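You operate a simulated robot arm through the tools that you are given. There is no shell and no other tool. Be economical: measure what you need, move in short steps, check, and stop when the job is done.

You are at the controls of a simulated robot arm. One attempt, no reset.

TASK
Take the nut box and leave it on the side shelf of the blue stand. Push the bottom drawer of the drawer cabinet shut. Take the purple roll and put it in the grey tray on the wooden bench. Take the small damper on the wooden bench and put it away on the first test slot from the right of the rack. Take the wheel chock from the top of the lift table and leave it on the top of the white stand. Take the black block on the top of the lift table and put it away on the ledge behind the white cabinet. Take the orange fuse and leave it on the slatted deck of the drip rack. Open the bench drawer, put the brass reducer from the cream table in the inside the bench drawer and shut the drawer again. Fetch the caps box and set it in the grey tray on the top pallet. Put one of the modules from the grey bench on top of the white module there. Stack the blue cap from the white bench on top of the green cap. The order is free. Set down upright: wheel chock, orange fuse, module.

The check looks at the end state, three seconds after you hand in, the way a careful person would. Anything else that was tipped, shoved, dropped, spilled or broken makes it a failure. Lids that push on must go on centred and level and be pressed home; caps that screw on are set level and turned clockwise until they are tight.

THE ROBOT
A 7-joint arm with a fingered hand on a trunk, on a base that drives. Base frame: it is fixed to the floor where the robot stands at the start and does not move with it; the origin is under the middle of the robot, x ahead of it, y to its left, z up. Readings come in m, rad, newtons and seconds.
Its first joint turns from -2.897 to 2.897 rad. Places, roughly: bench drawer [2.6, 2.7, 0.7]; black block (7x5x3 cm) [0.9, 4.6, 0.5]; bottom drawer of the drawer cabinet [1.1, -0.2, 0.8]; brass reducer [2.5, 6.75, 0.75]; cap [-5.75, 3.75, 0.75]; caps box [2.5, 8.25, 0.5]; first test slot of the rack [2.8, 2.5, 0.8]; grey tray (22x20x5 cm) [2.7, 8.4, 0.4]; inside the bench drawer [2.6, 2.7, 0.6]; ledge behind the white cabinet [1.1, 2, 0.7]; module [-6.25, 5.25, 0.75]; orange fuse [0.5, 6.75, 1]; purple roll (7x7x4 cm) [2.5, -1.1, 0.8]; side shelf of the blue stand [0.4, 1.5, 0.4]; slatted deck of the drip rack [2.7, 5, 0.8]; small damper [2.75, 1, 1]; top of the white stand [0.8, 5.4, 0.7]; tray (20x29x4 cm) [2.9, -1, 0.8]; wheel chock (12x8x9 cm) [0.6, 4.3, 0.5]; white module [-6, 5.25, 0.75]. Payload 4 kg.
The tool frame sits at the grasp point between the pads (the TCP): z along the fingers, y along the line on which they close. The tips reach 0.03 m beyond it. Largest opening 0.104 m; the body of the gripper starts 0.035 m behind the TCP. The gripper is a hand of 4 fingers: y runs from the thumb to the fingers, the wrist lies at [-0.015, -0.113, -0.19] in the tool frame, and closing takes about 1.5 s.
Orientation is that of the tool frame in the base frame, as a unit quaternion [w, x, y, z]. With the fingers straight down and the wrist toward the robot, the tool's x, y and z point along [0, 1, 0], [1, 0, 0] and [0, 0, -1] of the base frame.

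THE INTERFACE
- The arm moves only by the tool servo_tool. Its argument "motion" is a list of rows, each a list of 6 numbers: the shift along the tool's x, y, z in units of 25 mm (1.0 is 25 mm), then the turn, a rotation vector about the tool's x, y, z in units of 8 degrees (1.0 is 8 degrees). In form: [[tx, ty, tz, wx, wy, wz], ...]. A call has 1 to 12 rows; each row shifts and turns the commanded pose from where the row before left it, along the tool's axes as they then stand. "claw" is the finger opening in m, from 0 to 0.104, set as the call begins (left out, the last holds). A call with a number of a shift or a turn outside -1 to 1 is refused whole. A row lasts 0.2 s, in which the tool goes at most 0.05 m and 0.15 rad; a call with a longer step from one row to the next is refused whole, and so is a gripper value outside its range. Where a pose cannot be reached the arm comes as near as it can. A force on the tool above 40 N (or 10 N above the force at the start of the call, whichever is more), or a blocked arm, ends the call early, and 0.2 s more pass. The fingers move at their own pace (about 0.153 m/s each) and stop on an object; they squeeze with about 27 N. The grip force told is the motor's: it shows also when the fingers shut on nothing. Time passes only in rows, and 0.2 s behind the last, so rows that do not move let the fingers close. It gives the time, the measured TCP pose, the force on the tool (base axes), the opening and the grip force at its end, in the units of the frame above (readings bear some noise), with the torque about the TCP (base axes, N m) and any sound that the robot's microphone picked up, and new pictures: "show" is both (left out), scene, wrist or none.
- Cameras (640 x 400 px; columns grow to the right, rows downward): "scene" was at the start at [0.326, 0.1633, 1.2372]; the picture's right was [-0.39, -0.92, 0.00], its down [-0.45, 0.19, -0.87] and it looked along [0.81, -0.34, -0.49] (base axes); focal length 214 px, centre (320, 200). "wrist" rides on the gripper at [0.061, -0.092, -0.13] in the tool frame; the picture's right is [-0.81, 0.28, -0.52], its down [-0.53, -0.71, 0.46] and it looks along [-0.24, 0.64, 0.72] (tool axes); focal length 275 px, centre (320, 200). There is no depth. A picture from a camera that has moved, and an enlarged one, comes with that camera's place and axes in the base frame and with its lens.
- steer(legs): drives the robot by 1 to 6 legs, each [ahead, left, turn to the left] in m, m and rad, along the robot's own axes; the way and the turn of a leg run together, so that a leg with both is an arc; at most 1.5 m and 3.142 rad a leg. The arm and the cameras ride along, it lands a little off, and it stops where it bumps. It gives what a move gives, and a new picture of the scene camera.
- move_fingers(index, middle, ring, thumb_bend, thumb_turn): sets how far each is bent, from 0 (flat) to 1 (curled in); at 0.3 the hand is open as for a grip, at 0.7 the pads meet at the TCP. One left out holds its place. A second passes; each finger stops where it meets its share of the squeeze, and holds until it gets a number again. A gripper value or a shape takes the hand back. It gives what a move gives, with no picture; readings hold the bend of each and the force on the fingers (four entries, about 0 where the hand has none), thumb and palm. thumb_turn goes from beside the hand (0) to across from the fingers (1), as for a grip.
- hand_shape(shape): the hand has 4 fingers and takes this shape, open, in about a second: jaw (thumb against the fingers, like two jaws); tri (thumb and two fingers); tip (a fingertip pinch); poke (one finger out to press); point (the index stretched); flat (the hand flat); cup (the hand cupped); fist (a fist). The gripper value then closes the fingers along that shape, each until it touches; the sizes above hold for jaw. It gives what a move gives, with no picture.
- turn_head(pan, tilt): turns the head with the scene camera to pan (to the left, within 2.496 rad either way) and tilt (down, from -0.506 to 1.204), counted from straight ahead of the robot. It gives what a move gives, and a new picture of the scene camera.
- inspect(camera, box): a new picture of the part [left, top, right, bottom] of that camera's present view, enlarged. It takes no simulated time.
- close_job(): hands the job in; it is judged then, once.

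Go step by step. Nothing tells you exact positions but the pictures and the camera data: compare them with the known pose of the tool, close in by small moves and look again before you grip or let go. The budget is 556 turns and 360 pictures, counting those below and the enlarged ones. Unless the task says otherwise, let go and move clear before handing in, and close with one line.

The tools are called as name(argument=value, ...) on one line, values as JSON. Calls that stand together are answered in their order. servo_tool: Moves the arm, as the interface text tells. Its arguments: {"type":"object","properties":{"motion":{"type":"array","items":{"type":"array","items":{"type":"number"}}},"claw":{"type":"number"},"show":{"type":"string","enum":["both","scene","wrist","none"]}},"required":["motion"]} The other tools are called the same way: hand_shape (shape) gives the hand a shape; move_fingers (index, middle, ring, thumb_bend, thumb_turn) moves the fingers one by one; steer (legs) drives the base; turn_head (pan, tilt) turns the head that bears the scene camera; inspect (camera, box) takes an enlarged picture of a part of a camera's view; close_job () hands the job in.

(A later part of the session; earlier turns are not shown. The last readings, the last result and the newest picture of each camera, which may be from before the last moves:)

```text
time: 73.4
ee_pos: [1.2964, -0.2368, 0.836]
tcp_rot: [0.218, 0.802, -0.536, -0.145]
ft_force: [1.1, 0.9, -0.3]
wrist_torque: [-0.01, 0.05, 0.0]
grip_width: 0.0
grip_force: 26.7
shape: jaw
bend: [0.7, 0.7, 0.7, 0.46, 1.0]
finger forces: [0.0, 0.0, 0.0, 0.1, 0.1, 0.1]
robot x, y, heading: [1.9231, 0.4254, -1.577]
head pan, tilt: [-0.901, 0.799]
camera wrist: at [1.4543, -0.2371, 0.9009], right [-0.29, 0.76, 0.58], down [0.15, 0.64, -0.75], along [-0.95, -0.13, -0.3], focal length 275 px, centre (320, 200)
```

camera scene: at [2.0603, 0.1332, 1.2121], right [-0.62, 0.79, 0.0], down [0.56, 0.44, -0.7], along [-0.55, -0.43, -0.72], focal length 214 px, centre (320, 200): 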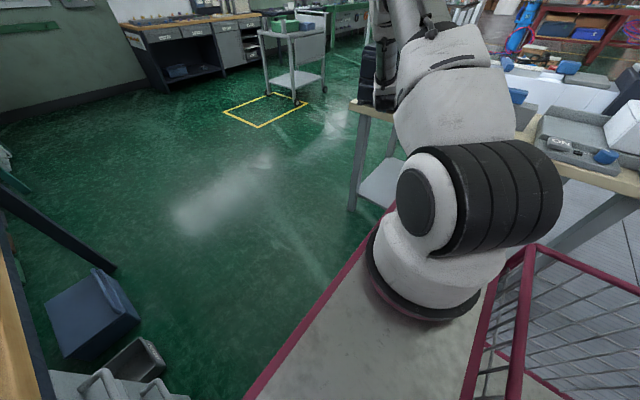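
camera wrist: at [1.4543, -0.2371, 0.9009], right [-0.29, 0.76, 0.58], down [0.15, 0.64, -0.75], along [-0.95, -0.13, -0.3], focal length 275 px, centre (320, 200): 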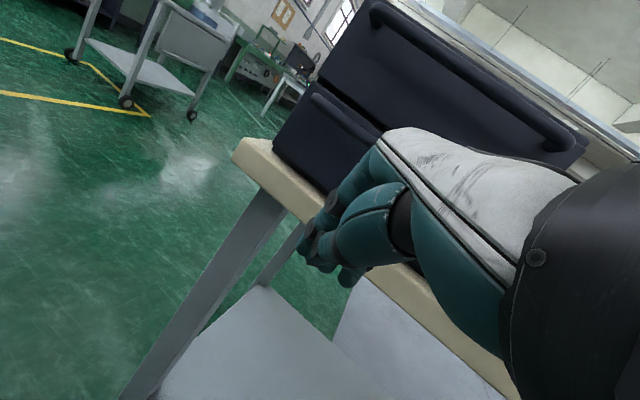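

It looks nearly flush. I raise the hand and check with the scene camera from the side.

servo_tool(motion=[[0, 0, -1, 0, 0, 0], [0, 0, -1, 0, 0, 0], [0, 0, -1, 0, 0, 0], [0, 0, -1, 0, 0, 0], [0, 0, -1, 0, 0, 0], [0, 0, -1, 0, 0, 0], [0, 0, -1, 0, 0, 0], [0, 0, -1, 0, 0, 0], [0, 0, -1, 0, 0, 0], [0, 0, -1, 0, 0, 0]], show="wrist")

inspect(camera="scene", box=[320, 10, 500, 150])

```text
time: 75.6
ee_pos: [1.4156, -0.1883, 1.0518]
tcp_rot: [0.217, 0.804, -0.535, -0.145]
ft_force: [0.1, -0.8, 0.8]
wrist_torque: [-0.02, -0.01, 0.0]
grip_width: 0.0
grip_force: 26.9
shape: jaw
bend: [0.7, 0.7, 0.7, 0.47, 1.0]
finger forces: [0.1, 0.0, 0.0, 0.0, 0.0, 0.0]
robot x, y, heading: [1.9238, 0.4253, -1.575]
head pan, tilt: [-0.901, 0.799]
camera wrist: at [1.5724, -0.1881, 1.1184], right [-0.29, 0.76, 0.59], down [0.15, 0.64, -0.75], along [-0.95, -0.13, -0.3], focal length 275 px, centre (320, 200)
```

wrist: 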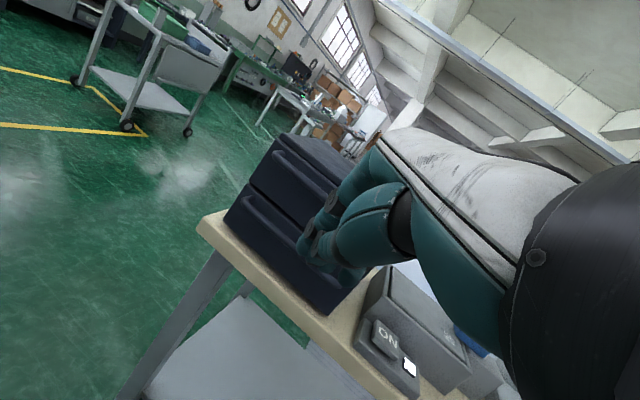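

```text
2.86 times, centred on (410, 80) of scene
camera zoom: at [2.0605, 0.1332, 1.2121], right [-0.62, 0.79, 0.0], down [0.56, 0.44, -0.7], along [-0.55, -0.43, -0.72], focal length 613 px, centre (63, 543)
```

zoom: 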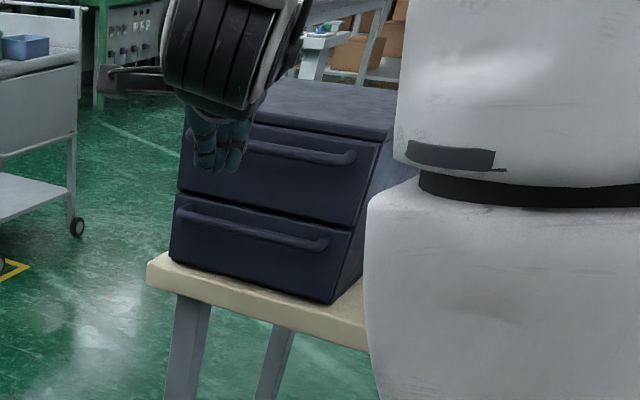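

The drawers are flush: bottom drawer done. Next, the purple roll at the end of the wooden bench; I drive there and turn to face the bench.

steer(legs=[[1.45, -0.04, 0], [0, 0, 1.57]])

turn_head(pan=0.0, tilt=0.7)

```text
time: 86.7
ee_pos: [2.4868, -1.5268, 1.0525]
tcp_rot: [0.257, 0.946, 0.19, 0.052]
ft_force: [-0.2, 0.0, 0.9]
wrist_torque: [0.01, 0.02, 0.03]
grip_width: 0.0001
grip_force: 26.8
shape: jaw
bend: [0.7, 0.7, 0.7, 0.47, 1.0]
finger forces: [0.1, 0.0, 0.1, 0.0, 0.1, 0.1]
robot x, y, heading: [1.8737, -1.0249, 0.002]
head pan, tilt: [-0.901, 0.799]
camera scene: at [2.1646, -0.8865, 1.2121], right [-0.78, -0.62, 0.0], down [-0.45, 0.56, -0.7], along [0.43, -0.55, -0.72], focal length 214 px, centre (320, 200)
```

scene: 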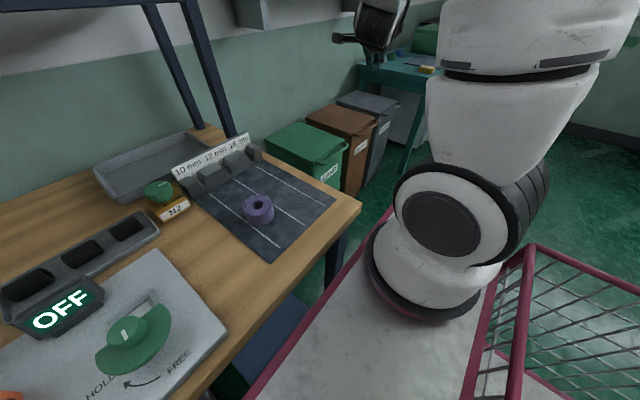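

```text
time: 87.9
ee_pos: [2.4874, -1.5265, 1.0526]
tcp_rot: [0.257, 0.946, 0.19, 0.052]
ft_force: [-0.2, -0.8, 0.8]
wrist_torque: [-0.01, 0.0, 0.0]
grip_width: 0.0
grip_force: 27.4
shape: jaw
bend: [0.7, 0.7, 0.7, 0.47, 1.0]
finger forces: [0.0, 0.1, 0.0, 0.0, 0.0, 0.0]
robot x, y, heading: [1.8735, -1.021, -0.003]
head pan, tilt: [0.0, 0.7]
camera scene: at [2.1994, -0.8234, 1.2203], right [0.0, -1.0, 0.0], down [-0.64, 0.0, -0.76], along [0.76, 0.0, -0.64], focal length 214 px, centre (320, 200)
```

scene: 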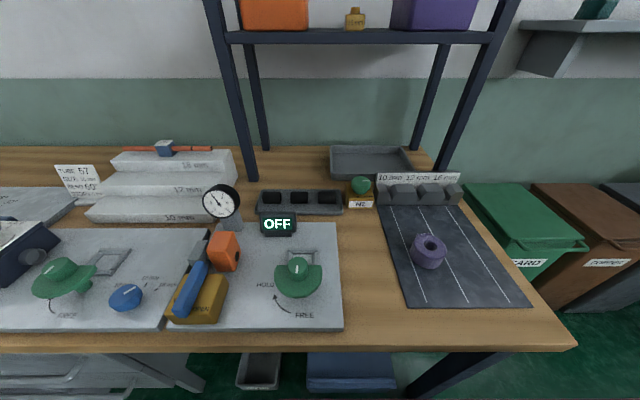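

The purple roll stands at about [2.535, −1.10] and the grey tray behind it at about [2.97, −1.04], under the rack shelf. I bring the hand upright and turn it forward.

servo_tool(motion=[[0, 0, 0, 0.95, 0, 0], [0, 0, 0, 0.95, 0, 0], [0, 0, 0, 0.95, 0, 0], [0, 0, 0, 0.95, 0, 0], [0, 0, 0, 0, 0, -1.05], [0, 0, 0, 0, 0, -1.05], [0, 0, 0, 0, 0, -1.05], [0, 0, 0, 0, 0, -1.05], [0, 0, 0, 0, 0, -1.05], [0, 0, 0, 0, 0, -1.05], [0, 0, 0, 0, 0, -1.05], [0, 0, 0, 0, 0, -1.05]], claw=0.104, show="none")

```text
refused: -1.05 is not a number from -1 to 1
```

servo_tool(motion=[[0, 0, 0, 0.95, 0, 0], [0, 0, 0, 0.95, 0, 0], [0, 0, 0, 0.95, 0, 0], [0, 0, 0, 0.95, 0, 0], [0.4, 0, 0, 0, 0, -1], [0.5, 0, 0, 0, 0, -1], [0.6, 0, 0, 0, 0, -1], [0.8, 0, 0, 0, 0, -1], [0.9, 0, 0, 0, 0, -1], [1, 0, 0, 0, 0, -1], [1, 0, 0, 0, 0, -1], [1, 0, 0, 0, 0, -1]], claw=0.104, show="none")

servo_tool(motion=[[1, 0, 0, 0, 0, -0.4], [1, 0, 0, 0, 0, 0], [1, 0, 0, 0, 0, 0], [1, 0, 0, 0, 0, 0], [1, 0, 0, 0, 0, 0], [1, 0, 0, 0, 0, 0], [1, 0, 0, 0, 0, 0], [1, 0, 0, 0, 0, 0]], show="both")

```text
time: 90.5
ee_pos: [2.5706, -1.4125, 1.037]
tcp_rot: [0.062, 0.733, 0.677, -0.036]
ft_force: [0.8, -0.1, 0.3]
wrist_torque: [-0.02, 0.01, -0.02]
grip_width: 0.1038
grip_force: 0.0
shape: jaw
bend: [0.3, 0.3, 0.3, 0.3, 0.98]
finger forces: [0.1, 0.0, 0.1, 0.0, 0.0, 0.0]
out of reach, approached as far as the arm can: row 3, 4
robot x, y, heading: [1.8686, -1.02, -0.001]
head pan, tilt: [0.0, 0.7]
```

```text
time: 92.3
ee_pos: [2.5743, -1.2168, 1.0101]
tcp_rot: [0.06, 0.715, 0.696, -0.035]
ft_force: [-0.3, 0.9, 0.1]
wrist_torque: [-0.05, 0.0, 0.02]
grip_width: 0.1038
grip_force: 0.1
shape: jaw
bend: [0.3, 0.3, 0.3, 0.3, 0.98]
finger forces: [0.0, 0.0, 0.1, 0.0, 0.0, 0.1]
robot x, y, heading: [1.8717, -1.0175, 0.001]
head pan, tilt: [0.0, 0.7]
camera scene: at [2.1995, -0.8237, 1.2204], right [0.0, -1.0, 0.0], down [-0.64, 0.0, -0.76], along [0.76, 0.0, -0.64], focal length 214 px, centre (320, 200)
camera wrist: at [2.4793, -1.1352, 1.1263], right [0.24, -0.74, 0.63], down [-0.71, -0.57, -0.4], along [0.66, -0.35, -0.66], focal length 275 px, centre (320, 200)
```

scene: 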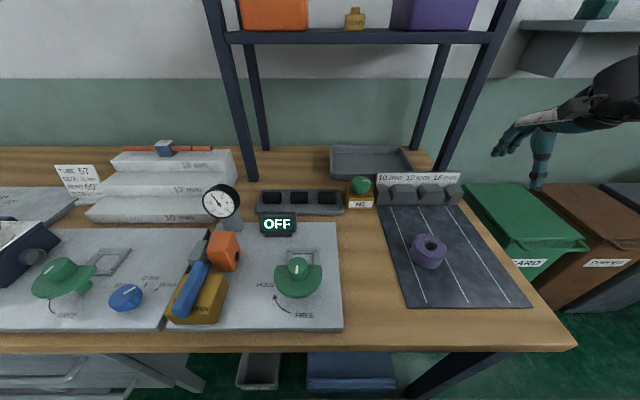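
wrist: 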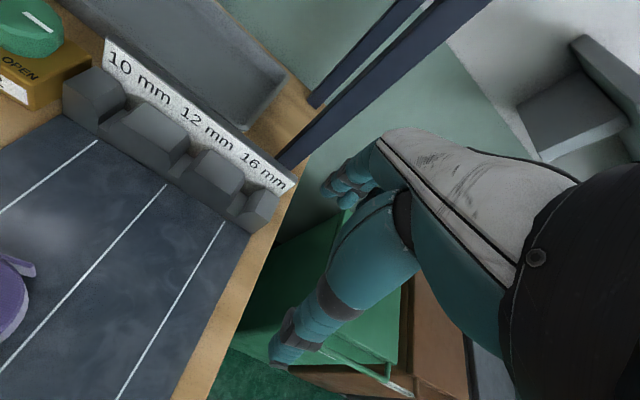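

I level the hand and place it over the roll.

servo_tool(motion=[[0.9, -0.3, 0, 0.5, 0, 0], [0.9, -0.3, 0, 0.5, 0, 0], [0.9, -0.3, 0.5, 0, 0, 0], [1, -0.3, 0.5, 0, 0, 0], [1, -0.3, 0.5, 0, 0, 0], [0, 0, 1, 0, 0, 0]], show="both")

```text
time: 93.7
ee_pos: [2.5344, -1.1039, 0.9338]
tcp_rot: [0.01, 0.715, 0.694, -0.085]
ft_force: [-0.5, -0.1, 0.3]
wrist_torque: [0.01, -0.02, -0.01]
grip_width: 0.1038
grip_force: 0.1
shape: jaw
bend: [0.3, 0.3, 0.3, 0.3, 0.98]
finger forces: [0.0, 0.0, 0.0, 0.1, 0.0, 0.0]
robot x, y, heading: [1.8728, -1.0248, -0.0]
head pan, tilt: [0.0, 0.7]
camera scene: at [2.1993, -0.8233, 1.2204], right [0.0, -1.0, 0.0], down [-0.64, 0.0, -0.76], along [0.76, 0.0, -0.64], focal length 214 px, centre (320, 200)
camera wrist: at [2.4584, -1.0209, 1.0637], right [0.31, -0.75, 0.59], down [-0.77, -0.56, -0.3], along [0.56, -0.36, -0.75], focal length 275 px, centre (320, 200)
```

scene: 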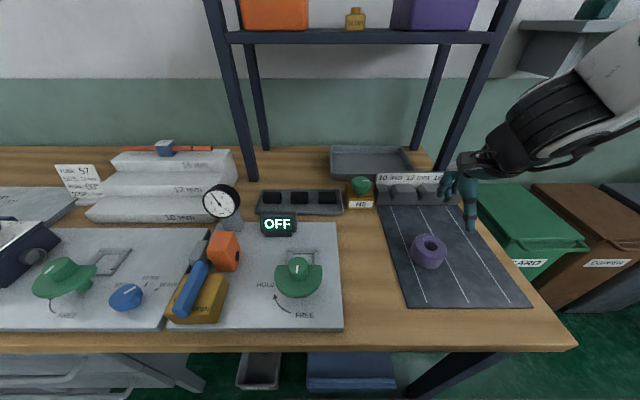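
wrist: 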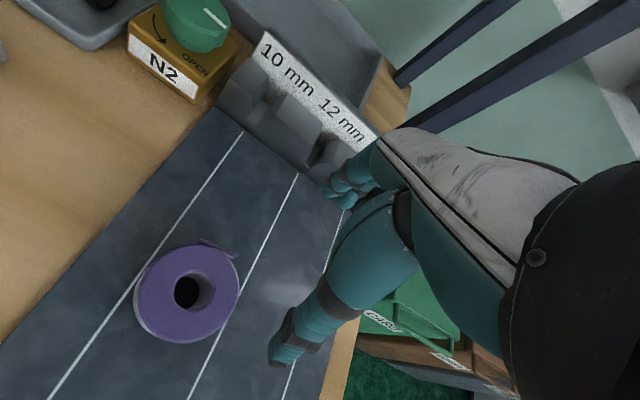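

Slight tilt to correct; the roll is near [2.51, −1.08]. I correct and lower a bit, then check again.

servo_tool(motion=[[0.5, -0.4, 0, -0.38, 0.48, -0.1], [0.5, -0.4, 0.4, -0.38, 0.48, -0.1], [0, 0, 0.8, 0, 0, 0], [0, 0, 0.8, 0, 0, 0]], show="both")

```text
time: 94.7
ee_pos: [2.5596, -1.074, 0.8972]
tcp_rot: [0.0, 0.709, 0.705, 0.0]
ft_force: [-0.2, -0.4, 1.3]
wrist_torque: [-0.05, -0.04, 0.0]
grip_width: 0.1035
grip_force: 0.0
shape: jaw
bend: [0.3, 0.3, 0.3, 0.3, 0.98]
finger forces: [0.0, 0.1, 0.0, 0.0, 0.0, 0.1]
out of reach, approached as far as the arm can: row 1, 2, 3, 4
robot x, y, heading: [1.872, -1.0207, -0.001]
head pan, tilt: [0.0, 0.7]
camera scene: at [2.1993, -0.8232, 1.2204], right [0.0, -1.0, 0.0], down [-0.64, 0.0, -0.76], along [0.76, 0.0, -0.64], focal length 214 px, centre (320, 200)
camera wrist: at [2.4678, -1.0114, 1.0275], right [0.27, -0.81, 0.52], down [-0.72, -0.53, -0.45], along [0.64, -0.25, -0.73], focal length 275 px, centre (320, 200)
```

scene: 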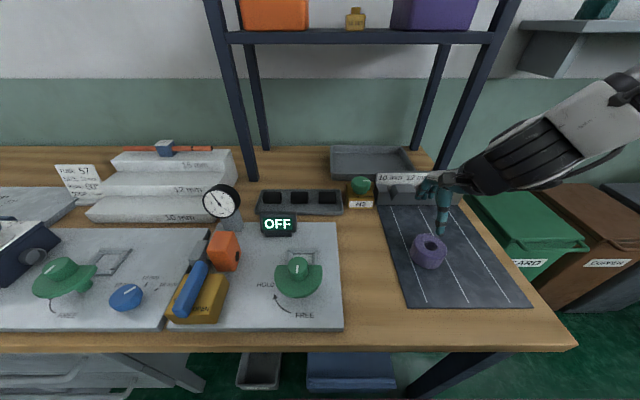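
wrist: 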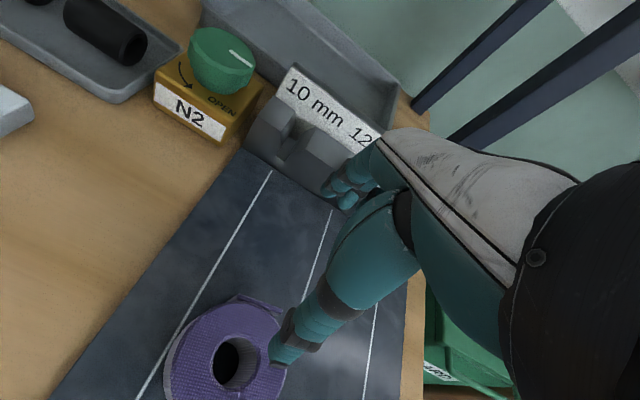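

The arm can't fold that close; I back the base up and approach again.

steer(legs=[[-0.18, 0, 0]])

servo_tool(motion=[[-0.1, 1, 0, 0, 0, 0], [-0.1, 1, 0, 0, 0, 0], [0, 1, 0, 0, 0, 0], [0, 1, 0, 0, 0, 0], [0, 1, 0, 0, 0, 0], [0, 0.2, 0.5, 0, 0, 0]], show="both")

```text
time: 96.2
ee_pos: [2.3821, -1.0736, 0.8991]
tcp_rot: [-0.001, 0.709, 0.705, 0.0]
ft_force: [0.2, -0.2, 0.5]
wrist_torque: [-0.02, -0.06, -0.01]
grip_width: 0.1038
grip_force: 0.0
shape: jaw
bend: [0.3, 0.3, 0.3, 0.3, 0.98]
finger forces: [0.0, 0.1, 0.0, 0.1, 0.1, 0.1]
robot x, y, heading: [1.6999, -1.0209, 0.003]
head pan, tilt: [0.0, 0.7]
camera scene: at [2.0231, -0.8231, 1.2203], right [0.0, -1.0, 0.0], down [-0.64, 0.0, -0.76], along [0.76, 0.0, -0.64], focal length 214 px, centre (320, 200)
```

scene: 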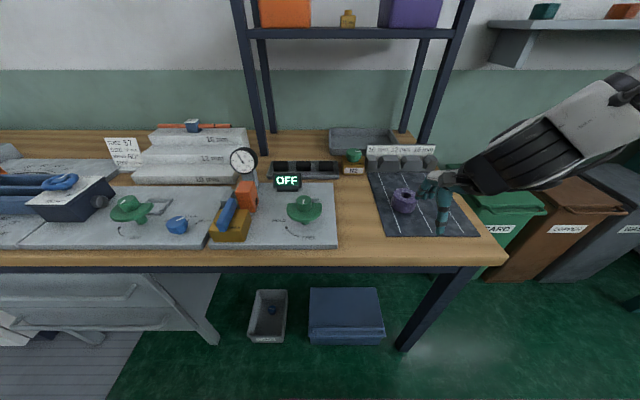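

```text
time: 97.6
ee_pos: [2.5137, -1.0795, 0.8866]
tcp_rot: [0.0, 0.709, 0.706, -0.001]
ft_force: [0.3, -0.6, 0.1]
wrist_torque: [0.03, 0.0, 0.04]
grip_width: 0.1037
grip_force: 0.0
shape: jaw
bend: [0.3, 0.3, 0.3, 0.3, 0.98]
finger forces: [0.0, 0.0, 0.0, 0.0, 0.1, 0.0]
robot x, y, heading: [1.6952, -1.0187, 0.006]
head pan, tilt: [0.0, 0.7]
camera scene: at [2.023, -0.8231, 1.2204], right [0.0, -1.0, 0.0], down [-0.64, 0.0, -0.76], along [0.76, 0.0, -0.64], focal length 214 px, centre (320, 200)
camera wrist: at [2.423, -1.0163, 1.0157], right [0.27, -0.81, 0.52], down [-0.72, -0.53, -0.45], along [0.64, -0.25, -0.73], focal length 275 px, centre (320, 200)
```

scene: 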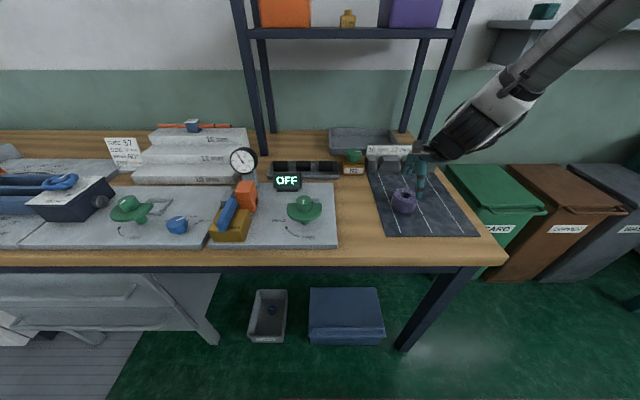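
wrist: 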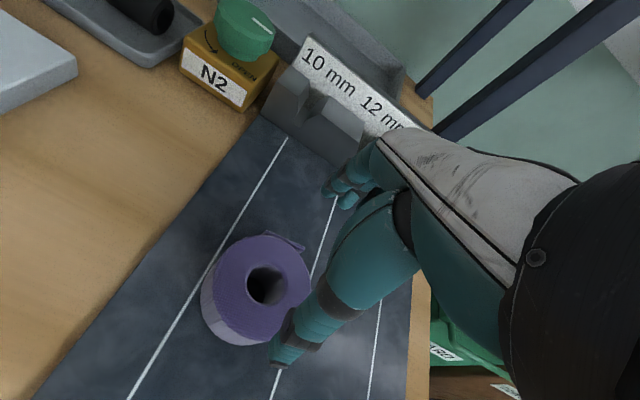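

The hand is right above the roll. I descend and grip.

servo_tool(motion=[[0, 0, 0.9, 0, 0, 0], [0, 0, 0.9, 0, 0, 0], [0, 0, 0.9, 0, 0, 0], [0, 0, 0.9, 0, 0, 0], [0, 0, 0.2, 0, 0, 0]], show="wrist")

```text
time: 98.4
ee_pos: [2.5184, -1.0795, 0.831]
tcp_rot: [0.008, 0.709, 0.705, 0.005]
ft_force: [-7.3, 0.0, 30.4]
wrist_torque: [-0.28, -1.31, -0.06]
grip_width: 0.0998
grip_force: 0.1
shape: jaw
bend: [0.3, 0.3, 0.3, 0.27, 0.98]
finger forces: [0.4, 28.6, 0.0, 0.0, 1.9, 0.0]
robot x, y, heading: [1.6948, -1.0241, 0.002]
head pan, tilt: [0.0, 0.7]
stopped in row 3: the force on the tool passed its limit (the readings are from after the stop); the commanded pose is now the measured one
camera wrist: at [2.4255, -1.0163, 0.9588], right [0.26, -0.81, 0.53], down [-0.71, -0.53, -0.47], along [0.66, -0.25, -0.71], focal length 275 px, centre (320, 200)
```

wrist: 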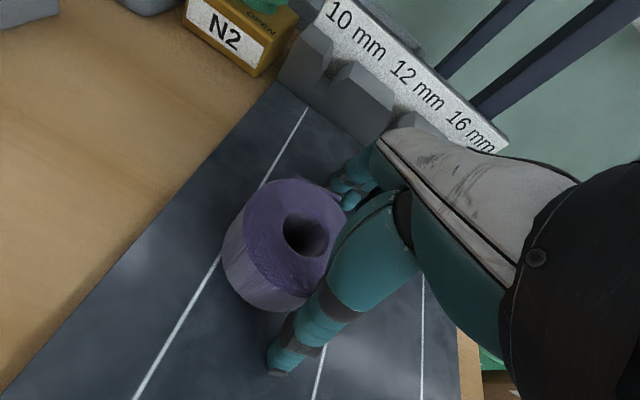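

A finger landed on the roll; it lies a bit further forward-left. I raise, shift and look.

servo_tool(motion=[[0, 0, -1, -0.1, 0, 0], [0.7, 0.6, 0, 0, 0, 0]], show="wrist")

```text
time: 99.0
ee_pos: [2.5325, -1.0632, 0.8516]
tcp_rot: [0.01, 0.709, 0.705, 0.008]
ft_force: [-0.9, -0.9, 0.7]
wrist_torque: [0.03, 0.02, 0.01]
grip_width: 0.1039
grip_force: 0.2
shape: jaw
bend: [0.3, 0.3, 0.3, 0.29, 0.97]
finger forces: [0.0, 0.0, 0.1, 0.0, 0.5, 0.0]
robot x, y, heading: [1.6923, -1.0219, -0.001]
head pan, tilt: [0.0, 0.7]
camera wrist: at [2.4382, -1.0004, 0.979], right [0.26, -0.81, 0.53], down [-0.7, -0.53, -0.47], along [0.66, -0.25, -0.71], focal length 275 px, centre (320, 200)
```

wrist: 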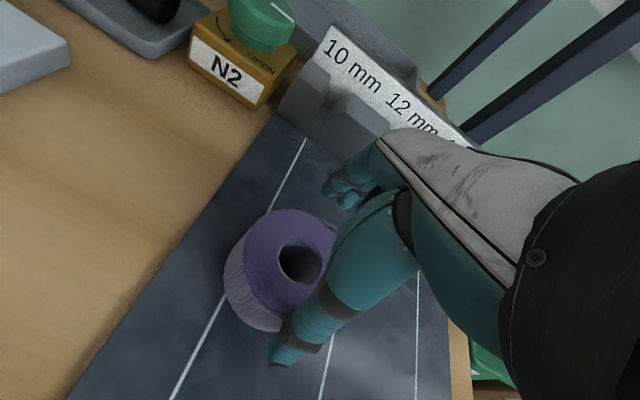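

Now aligned. I descend in small steps.

servo_tool(motion=[[0, 0, 0.6, 0, 0, 0], [0, 0, 0.6, 0, 0, 0], [0, 0, 0.6, 0, 0, 0], [0, 0, 0.4, 0, 0, 0]], show="wrist")

```text
time: 99.6
ee_pos: [2.5405, -1.0631, 0.8314]
tcp_rot: [0.018, 0.709, 0.705, 0.016]
ft_force: [-7.1, 0.5, 24.7]
wrist_torque: [-0.15, -0.51, -0.06]
grip_width: 0.1013
grip_force: 0.0
shape: jaw
bend: [0.3, 0.3, 0.3, 0.23, 0.98]
finger forces: [0.0, 17.9, 0.1, 0.0, 5.8, 0.0]
robot x, y, heading: [1.6971, -1.0223, 0.001]
head pan, tilt: [0.0, 0.7]
stopped in row 3: the force on the tool passed its limit (the readings are from after the stop); the commanded pose is now the measured one
camera wrist: at [2.4418, -0.9994, 0.9559], right [0.25, -0.81, 0.53], down [-0.69, -0.53, -0.49], along [0.68, -0.25, -0.69], focal length 275 px, centre (320, 200)
```

wrist: 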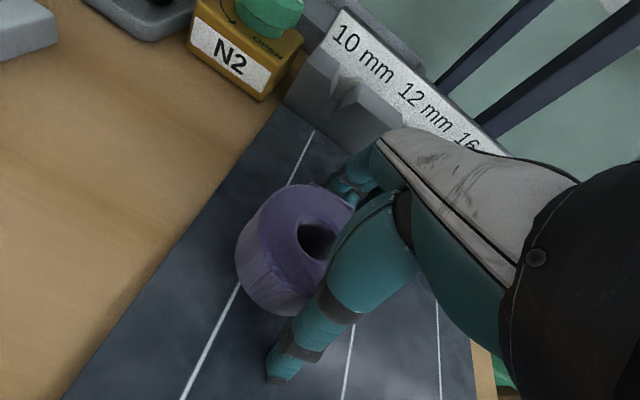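

The fingertips are in fact on the mat, so the surface is near z≈0.80 and the roll stands between thumb and fingers. I raise a few mm, centre and close.

servo_tool(motion=[[0, 0, -0.35, -0.2, 0, 0], [0.35, 0, 0, 0, 0, 0]], show="none")

servo_tool(motion=[[0, 0, 0, 0, 0, 0], [0, 0, 0, 0, 0, 0], [0, 0, 0, 0, 0, 0], [0, 0, 0, 0, 0, 0], [0, 0, 0, 0, 0, 0], [0, 0, 0, 0, 0, 0], [0, 0, 0, 0, 0, 0], [0, 0, 0, 0, 0, 0]], claw=0.03, show="wrist")

```text
time: 100.2
ee_pos: [2.5382, -1.0545, 0.8368]
tcp_rot: [0.026, 0.71, 0.704, 0.023]
ft_force: [0.6, 0.1, 0.2]
wrist_torque: [0.01, 0.01, 0.02]
grip_width: 0.1037
grip_force: 0.0
shape: jaw
bend: [0.3, 0.3, 0.3, 0.29, 0.98]
finger forces: [0.1, 0.1, 0.0, 0.0, 0.5, 0.0]
robot x, y, heading: [1.6967, -1.0202, -0.002]
head pan, tilt: [0.0, 0.7]
```

```text
time: 102.0
ee_pos: [2.5389, -1.0554, 0.8389]
tcp_rot: [0.025, 0.709, 0.704, 0.023]
ft_force: [-2.0, 0.2, 11.6]
wrist_torque: [0.04, 0.66, -0.01]
grip_width: 0.0551
grip_force: 27.0
shape: jaw
bend: [0.74, 0.48, 0.48, 0.66, 1.0]
finger forces: [14.9, 6.8, 0.0, 0.1, 35.0, 0.0]
robot x, y, heading: [1.6955, -1.0203, 0.007]
head pan, tilt: [0.0, 0.7]
camera wrist: at [2.4379, -0.9908, 0.96], right [0.23, -0.81, 0.54], down [-0.68, -0.53, -0.5], along [0.69, -0.25, -0.68], focal length 275 px, centre (320, 200)
```

wrist: 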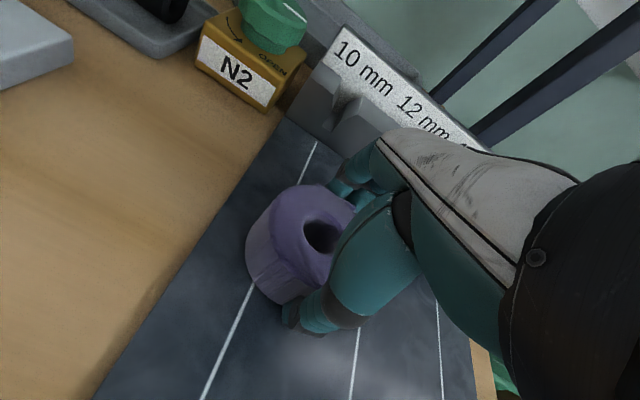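

The roll sits too far to one side of the grip. I reopen, shift further left and re-grip.

servo_tool(motion=[[0, 0, 0, 0, 0, 0], [0, 0, 0, 0, 0, 0], [0, 0, 0, 0, 0, 0], [0, 0, 0, 0, 0, 0], [0, 0, 0, 0, 0, 0], [0.8, 0, 0, -0.3, 0, 0], [0, 0, 0, 0, 0, 0]], claw=0.104, show="wrist")

```text
time: 103.6
ee_pos: [2.539, -1.0349, 0.8364]
tcp_rot: [0.04, 0.709, 0.703, 0.038]
ft_force: [-0.1, -2.4, 3.1]
wrist_torque: [-0.06, 0.18, 0.14]
grip_width: 0.1039
grip_force: 0.1
shape: jaw
bend: [0.3, 0.3, 0.3, 0.29, 0.99]
finger forces: [0.0, 0.0, 0.1, 0.1, 3.2, 0.0]
robot x, y, heading: [1.6948, -1.0226, 0.006]
head pan, tilt: [0.0, 0.7]
camera wrist: at [2.4336, -0.9709, 0.9552], right [0.21, -0.81, 0.55], down [-0.66, -0.53, -0.53], along [0.72, -0.25, -0.65], focal length 275 px, centre (320, 200)
```

wrist: 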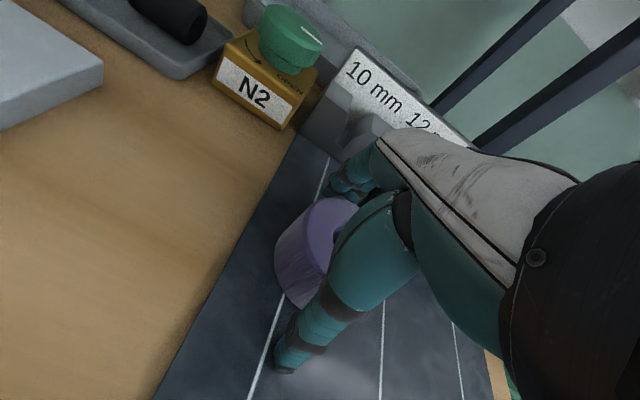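

servo_tool(motion=[[0, 0, 0, 0.4, 0, 0], [0, 0, 0, 0.3, 0, 0], [0, 0, 0, 0, 0, 0], [0, 0, 0, 0, 0, 0], [0, 0, 0, 0, 0, 0], [0, 0, 0, 0, 0, 0], [0, 0, 0, 0, 0, 0], [0, 0, 0, 0, 0, 0], [0, 0, 0, 0, 0, 0]], claw=0.03, show="wrist")

```text
time: 105.6
ee_pos: [2.5389, -1.0345, 0.8364]
tcp_rot: [0.006, 0.71, 0.705, 0.004]
ft_force: [1.8, 2.2, 3.8]
wrist_torque: [0.03, -0.25, 0.12]
grip_width: 0.0581
grip_force: 26.7
shape: jaw
bend: [0.74, 0.43, 0.44, 0.63, 0.99]
finger forces: [12.9, 9.1, 3.4, 0.0, 24.0, 0.0]
robot x, y, heading: [1.6938, -1.0211, 0.002]
head pan, tilt: [0.0, 0.7]
camera wrist: at [2.4454, -0.9705, 0.9649], right [0.26, -0.81, 0.52], down [-0.71, -0.53, -0.46], along [0.65, -0.25, -0.72], focal length 275 px, centre (320, 200)
```

wrist: 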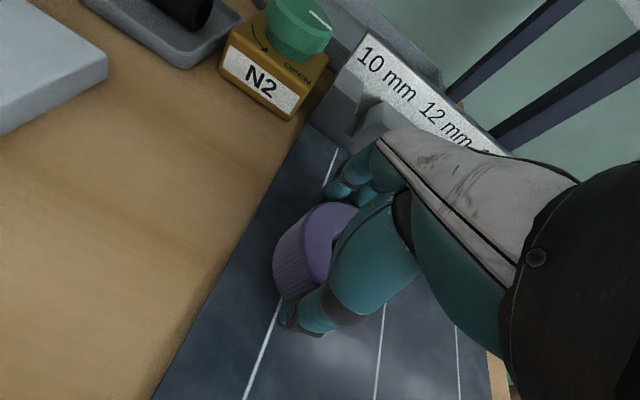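

Good grip now. I lift and check that the roll comes along.

servo_tool(motion=[[0, 0, -1, 0, 0, 0], [0, 0, -1, 0, 0, 0], [0, 0, -1, 0, 0, 0], [0, 0, -1, 0, 0, 0]], show="wrist")

steer(legs=[[0.2, 0, 0]])

```text
time: 106.6
ee_pos: [2.5367, -1.0331, 0.9361]
tcp_rot: [0.005, 0.709, 0.705, 0.003]
ft_force: [0.2, -0.2, -0.6]
wrist_torque: [0.01, -0.03, -0.01]
grip_width: 0.0582
grip_force: 26.8
shape: jaw
bend: [0.74, 0.44, 0.44, 0.63, 0.99]
finger forces: [12.2, 8.2, 3.9, 0.0, 24.6, 0.1]
robot x, y, heading: [1.6985, -1.022, -0.003]
head pan, tilt: [0.0, 0.7]
camera wrist: at [2.4432, -0.97, 1.0652], right [0.26, -0.81, 0.52], down [-0.71, -0.53, -0.46], along [0.65, -0.25, -0.72], focal length 275 px, centre (320, 200)
```

wrist: 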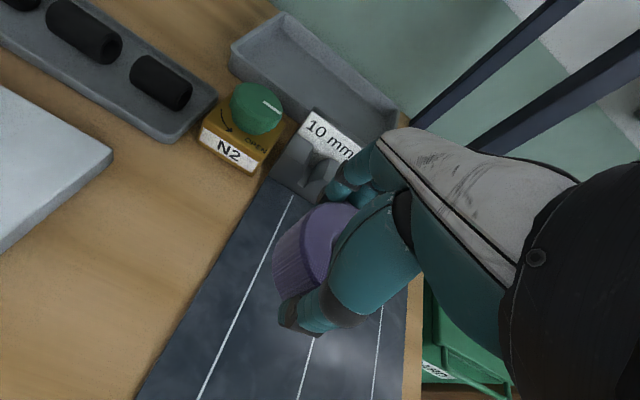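

```text
time: 108.2
ee_pos: [2.7348, -1.0271, 0.9366]
tcp_rot: [0.005, 0.707, 0.707, 0.004]
ft_force: [0.0, 0.7, -1.3]
wrist_torque: [0.0, 0.01, 0.0]
grip_width: 0.0584
grip_force: 27.0
shape: jaw
bend: [0.74, 0.44, 0.45, 0.63, 0.99]
finger forces: [12.2, 8.2, 3.7, 0.0, 24.6, 0.0]
robot x, y, heading: [1.8929, -1.0183, 0.003]
head pan, tilt: [0.0, 0.7]
camera scene: at [2.2201, -0.8204, 1.2203], right [0.01, -1.0, 0.0], down [-0.64, 0.0, -0.76], along [0.76, 0.01, -0.64], focal length 214 px, centre (320, 200)
```

scene: 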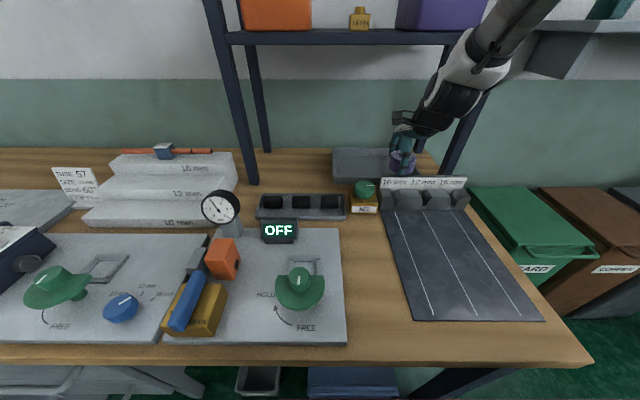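

The roll is held well and the tray lies straight ahead. I move forward over the front half of the tray.

servo_tool(motion=[[0, 1, 0, 0, 0, 0], [0, 1, 0, 0, 0, 0], [0, 1, 0, 0, 0, 0], [0, 1, 0, 0, 0, 0], [0, 1, 0, 0, 0, 0], [0, 1, 0, 0, 0, 0]], show="both")

```text
time: 109.6
ee_pos: [2.8846, -1.0292, 0.9394]
tcp_rot: [0.006, 0.707, 0.707, 0.004]
ft_force: [-0.5, 0.0, -0.9]
wrist_torque: [0.02, 0.04, 0.0]
grip_width: 0.058
grip_force: 27.0
shape: jaw
bend: [0.74, 0.44, 0.45, 0.63, 0.99]
finger forces: [12.3, 8.4, 3.9, 0.0, 24.6, 0.0]
robot x, y, heading: [1.8936, -1.0222, 0.004]
head pan, tilt: [0.0, 0.7]
camera scene: at [2.22, -0.8204, 1.2204], right [0.01, -1.0, 0.0], down [-0.64, 0.0, -0.76], along [0.76, 0.01, -0.64], focal length 214 px, centre (320, 200)
camera wrist: at [2.7912, -0.9654, 1.0676], right [0.27, -0.81, 0.52], down [-0.71, -0.53, -0.46], along [0.65, -0.25, -0.72], focal length 275 px, centre (320, 200)
```

scene: 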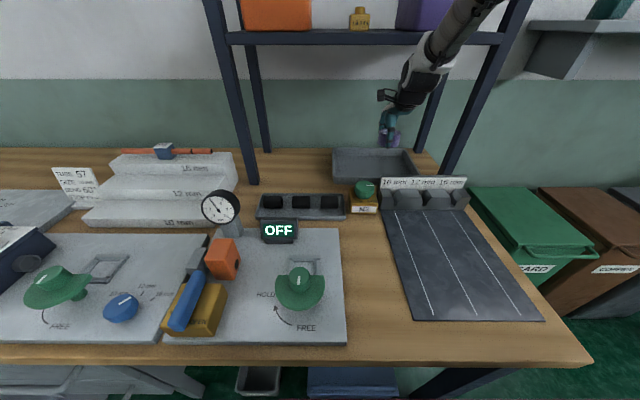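
wrist: 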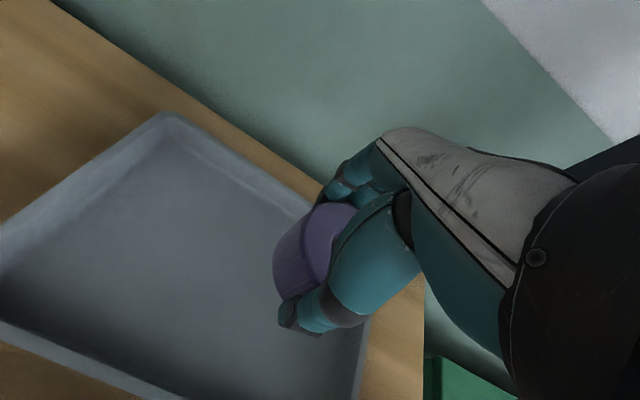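

The hand is over the tray (centre ≈[2.90, −1.01]). I shift slightly and lower the roll in.

servo_tool(motion=[[0.6, 0.4, 0.4, 0, 0, 0], [0, 0, 0.9, 0, 0, 0], [0, 0, 0.9, 0, 0, 0], [0, 0, 0.8, 0, 0, 0], [0, 0, 0.6, 0, 0, 0], [0, 0, 0.3, 0, 0, 0]], show="wrist")

```text
time: 111.0
ee_pos: [2.8962, -1.0132, 0.8415]
tcp_rot: [0.006, 0.708, 0.707, 0.004]
ft_force: [-0.3, -0.4, -2.1]
wrist_torque: [0.04, 0.02, 0.0]
grip_width: 0.0583
grip_force: 27.0
shape: jaw
bend: [0.74, 0.44, 0.45, 0.63, 0.99]
finger forces: [12.3, 8.2, 3.9, 0.1, 24.3, 0.0]
robot x, y, heading: [1.8936, -1.0221, 0.008]
head pan, tilt: [0.0, 0.7]
camera wrist: at [2.8029, -0.9501, 0.9697], right [0.27, -0.81, 0.52], down [-0.71, -0.53, -0.46], along [0.65, -0.25, -0.71], focal length 275 px, centre (320, 200)
```

wrist: 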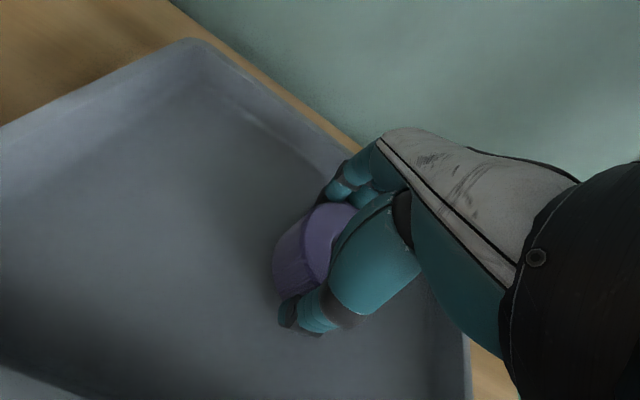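

servo_tool(motion=[[0, 0, 0.2, 0, 0, 0], [0, 0, 0.2, 0, 0, 0]], show="none")

```text
time: 111.6
ee_pos: [2.8975, -1.013, 0.8363]
tcp_rot: [0.009, 0.708, 0.706, 0.007]
ft_force: [-1.1, -0.3, 33.1]
wrist_torque: [0.05, 0.54, 0.03]
grip_width: 0.0578
grip_force: 26.8
shape: jaw
bend: [0.75, 0.44, 0.45, 0.63, 0.99]
finger forces: [12.9, 8.5, 4.1, 0.0, 42.3, 0.0]
robot x, y, heading: [1.8935, -1.02, 0.01]
head pan, tilt: [0.0, 0.7]
```

It rests on the tray floor. I release and rise.

servo_tool(motion=[[0, 0, -0.15, 0, 0, 0], [0, 0, 0, 0, 0, 0], [0, 0, 0, 0, 0, 0], [0, 0, 0, 0, 0, 0], [0, 0, 0, 0, 0, 0], [0, 0, -1, 0, 0, 0], [0, 0, -1, 0, 0, 0], [0, 0, -1, 0, 0, 0], [0, 0, -1, 0, 0, 0]], claw=0.104, show="wrist")

```text
time: 113.6
ee_pos: [2.894, -1.0126, 0.9332]
tcp_rot: [0.007, 0.707, 0.707, 0.003]
ft_force: [0.0, -0.4, 0.4]
wrist_torque: [-0.02, -0.02, 0.0]
grip_width: 0.1036
grip_force: 0.1
shape: jaw
bend: [0.3, 0.3, 0.3, 0.3, 0.98]
finger forces: [0.1, 0.0, 0.0, 0.1, 0.0, 0.1]
robot x, y, heading: [1.8964, -1.0231, 0.005]
head pan, tilt: [0.0, 0.7]
camera wrist: at [2.8002, -0.9492, 1.0624], right [0.27, -0.81, 0.52], down [-0.71, -0.53, -0.46], along [0.65, -0.25, -0.72], focal length 275 px, centre (320, 200)
```

wrist: 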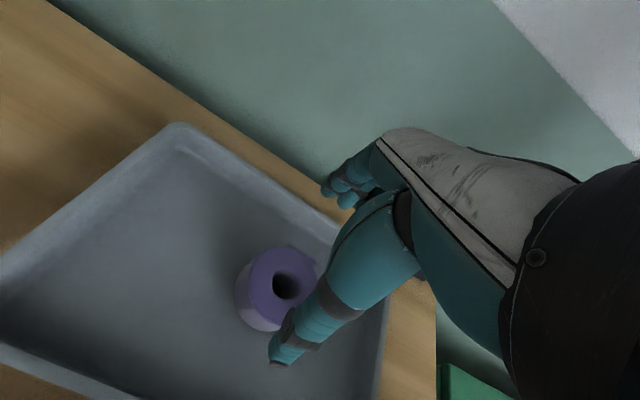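

The roll is in the tray. I back away and look for the nut box, checking the labelled boxes on floor and shelf.

steer(legs=[[-0.3, 0, 0]])

inspect(camera="scene", box=[230, 280, 400, 380])

turn_head(pan=0.0, tilt=0.0)

```text
time: 115.6
ee_pos: [2.598, -1.0084, 0.9336]
tcp_rot: [0.005, 0.705, 0.71, 0.004]
ft_force: [0.8, 0.4, -0.3]
wrist_torque: [-0.01, -0.01, -0.04]
grip_width: 0.1037
grip_force: 0.0
shape: jaw
bend: [0.3, 0.3, 0.3, 0.3, 0.98]
finger forces: [0.0, 0.0, 0.1, 0.0, 0.0, 0.0]
robot x, y, heading: [1.5966, -1.0235, 0.016]
head pan, tilt: [0.0, 0.7]
camera scene: at [1.9228, -0.8211, 1.2203], right [0.01, -1.0, 0.0], down [-0.64, -0.01, -0.76], along [0.76, 0.01, -0.64], focal length 214 px, centre (320, 200)
```

scene: 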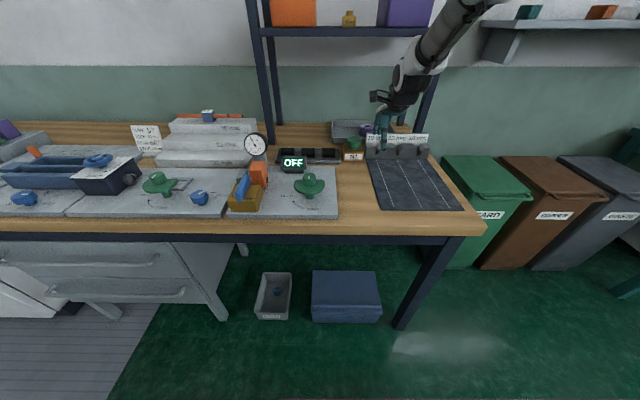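

```text
3.76 times, centred on (315, 330) of scene
camera zoom: at [1.9228, -0.8211, 1.2203], right [0.01, -1.0, 0.0], down [-0.64, -0.01, -0.76], along [0.76, 0.01, -0.64], focal length 807 px, centre (339, -289)
```

zoom: 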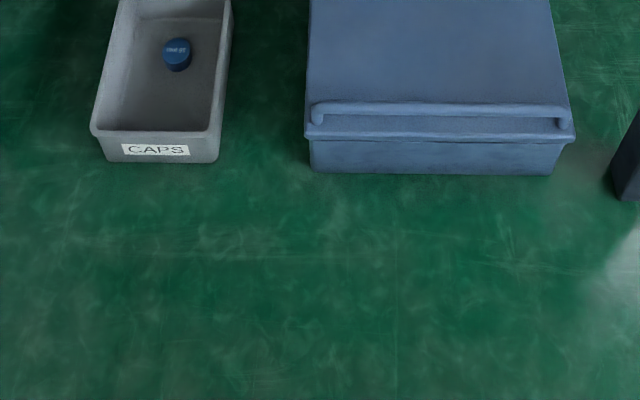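

```text
time: 116.7
ee_pos: [2.5976, -1.0083, 0.9329]
tcp_rot: [0.005, 0.704, 0.71, 0.002]
ft_force: [0.5, 0.2, 0.1]
wrist_torque: [-0.01, -0.01, -0.01]
grip_width: 0.1035
grip_force: 0.1
shape: jaw
bend: [0.3, 0.3, 0.3, 0.3, 0.98]
finger forces: [0.0, 0.1, 0.0, 0.0, 0.0, 0.0]
robot x, y, heading: [1.5997, -1.0224, 0.019]
head pan, tilt: [0.0, 0.0]
camera scene: at [1.9279, -0.821, 1.2841], right [0.01, -1.0, 0.0], down [0.0, 0.0, -1.0], along [1.0, 0.01, 0.0], focal length 214 px, centre (320, 200)
```

scene: 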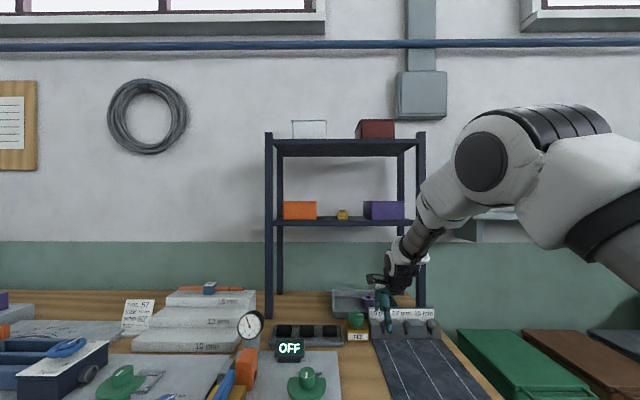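

That floor box reads CAPS, and no nut box is here. I retract the arm and drive along the bench toward the damper at its other end.

servo_tool(motion=[[0, -1, -0.9, 0, 0, 0], [0, -1, -0.9, 0, 0, 0], [0, -1, -0.9, 0, 0, 0], [0, -1, -0.9, 0, 0, 0], [0, -1, -0.9, 0, 0, 0], [0, -1, -0.9, 0, 0, 0], [0, -1, -0.9, 0, 0, 0], [0, -1, -0.9, 0, 0, 0], [0, -1, -0.9, 0, 0, 0], [0, -1, -0.9, 0, 0, 0]], claw=0.104, show="none")

steer(legs=[[0.28, 0, -0.019], [0, 1.4, 0], [0, 0.6, 0]])

turn_head(pan=0.2, tilt=0.5)

```text
time: 118.9
ee_pos: [2.3454, -1.0079, 1.1567]
tcp_rot: [0.006, 0.704, 0.71, 0.003]
ft_force: [-0.2, 0.2, -0.7]
wrist_torque: [-0.03, 0.02, 0.0]
grip_width: 0.1037
grip_force: 0.1
shape: jaw
bend: [0.3, 0.3, 0.3, 0.3, 0.98]
finger forces: [0.1, 0.0, 0.0, 0.0, 0.1, 0.1]
robot x, y, heading: [1.5961, -1.0289, 0.012]
head pan, tilt: [0.0, 0.0]
```

```text
time: 130.3
ee_pos: [2.6575, 0.9516, 1.1567]
tcp_rot: [0.005, 0.715, 0.699, 0.004]
ft_force: [0.2, -0.5, 0.6]
wrist_torque: [0.03, 0.03, 0.02]
grip_width: 0.1037
grip_force: 0.0
shape: jaw
bend: [0.3, 0.3, 0.3, 0.3, 0.98]
finger forces: [0.0, 0.1, 0.0, 0.0, 0.0, 0.0]
robot x, y, heading: [1.908, 0.9575, -0.011]
head pan, tilt: [0.0, 0.0]
camera scene: at [2.246, 1.1496, 1.2842], right [-0.01, -1.0, 0.0], down [0.0, 0.0, -1.0], along [1.0, -0.01, 0.0], focal length 214 px, centre (320, 200)
```

scene: 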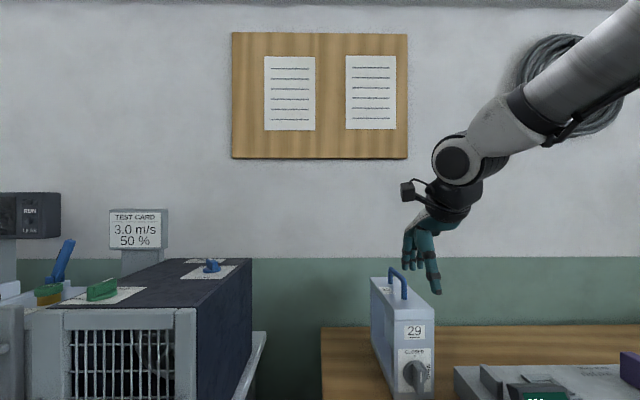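

```text
time: 131.3
ee_pos: [2.6578, 0.9517, 1.1564]
tcp_rot: [0.005, 0.714, 0.7, 0.003]
ft_force: [-0.5, 0.7, 0.9]
wrist_torque: [-0.02, -0.03, 0.01]
grip_width: 0.1036
grip_force: 0.0
shape: jaw
bend: [0.3, 0.3, 0.3, 0.3, 0.98]
finger forces: [0.0, 0.0, 0.1, 0.0, 0.0, 0.0]
robot x, y, heading: [1.9098, 0.9533, -0.016]
head pan, tilt: [0.201, 0.499]
camera scene: at [2.2454, 1.1677, 1.2381], right [0.19, -0.98, 0.0], down [-0.47, -0.09, -0.88], along [0.86, 0.16, -0.48], focal length 214 px, centre (320, 200)
```

scene: 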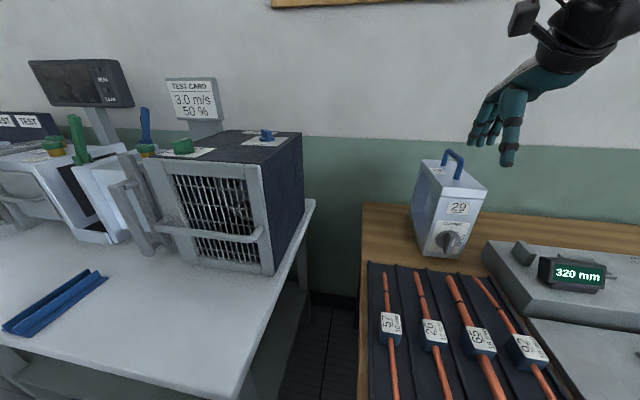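

The small damper is the silver box with a blue handle at about [2.8, 0.9]. I look at the rack of test slots further left.

turn_head(pan=0.9, tilt=0.4)

inspect(camera="scene", box=[300, 60, 640, 270])

```text
time: 132.3
ee_pos: [2.6577, 0.952, 1.1558]
tcp_rot: [0.005, 0.714, 0.7, 0.003]
ft_force: [0.1, 0.7, 0.9]
wrist_torque: [-0.01, 0.03, -0.03]
grip_width: 0.1035
grip_force: 0.1
shape: jaw
bend: [0.3, 0.3, 0.3, 0.3, 0.98]
finger forces: [0.0, 0.0, 0.0, 0.1, 0.1, 0.0]
robot x, y, heading: [1.9097, 0.9563, -0.011]
head pan, tilt: [0.901, 0.4]
camera scene: at [2.2146, 1.2226, 1.2472], right [0.77, -0.63, 0.0], down [-0.25, -0.3, -0.92], along [0.58, 0.71, -0.39], focal length 214 px, centre (320, 200)
```

scene: 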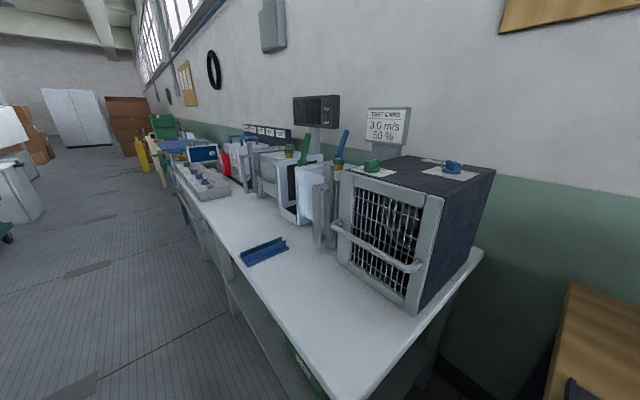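

```text
1.88 times, centred on (470, 165) of scene
camera zoom: at [2.2146, 1.2226, 1.2472], right [0.77, -0.63, 0.0], down [-0.25, -0.3, -0.92], along [0.58, 0.71, -0.39], focal length 404 px, centre (38, 266)
```

zoom: 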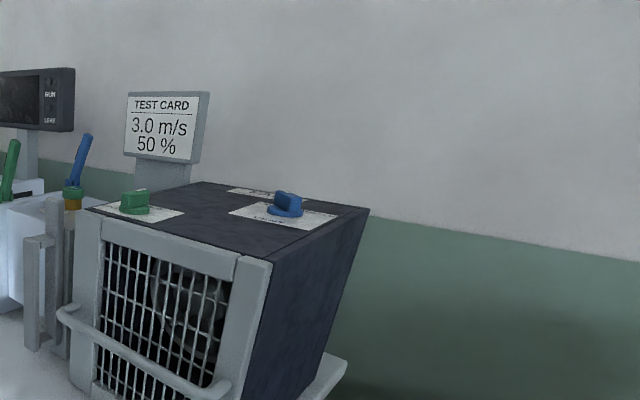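

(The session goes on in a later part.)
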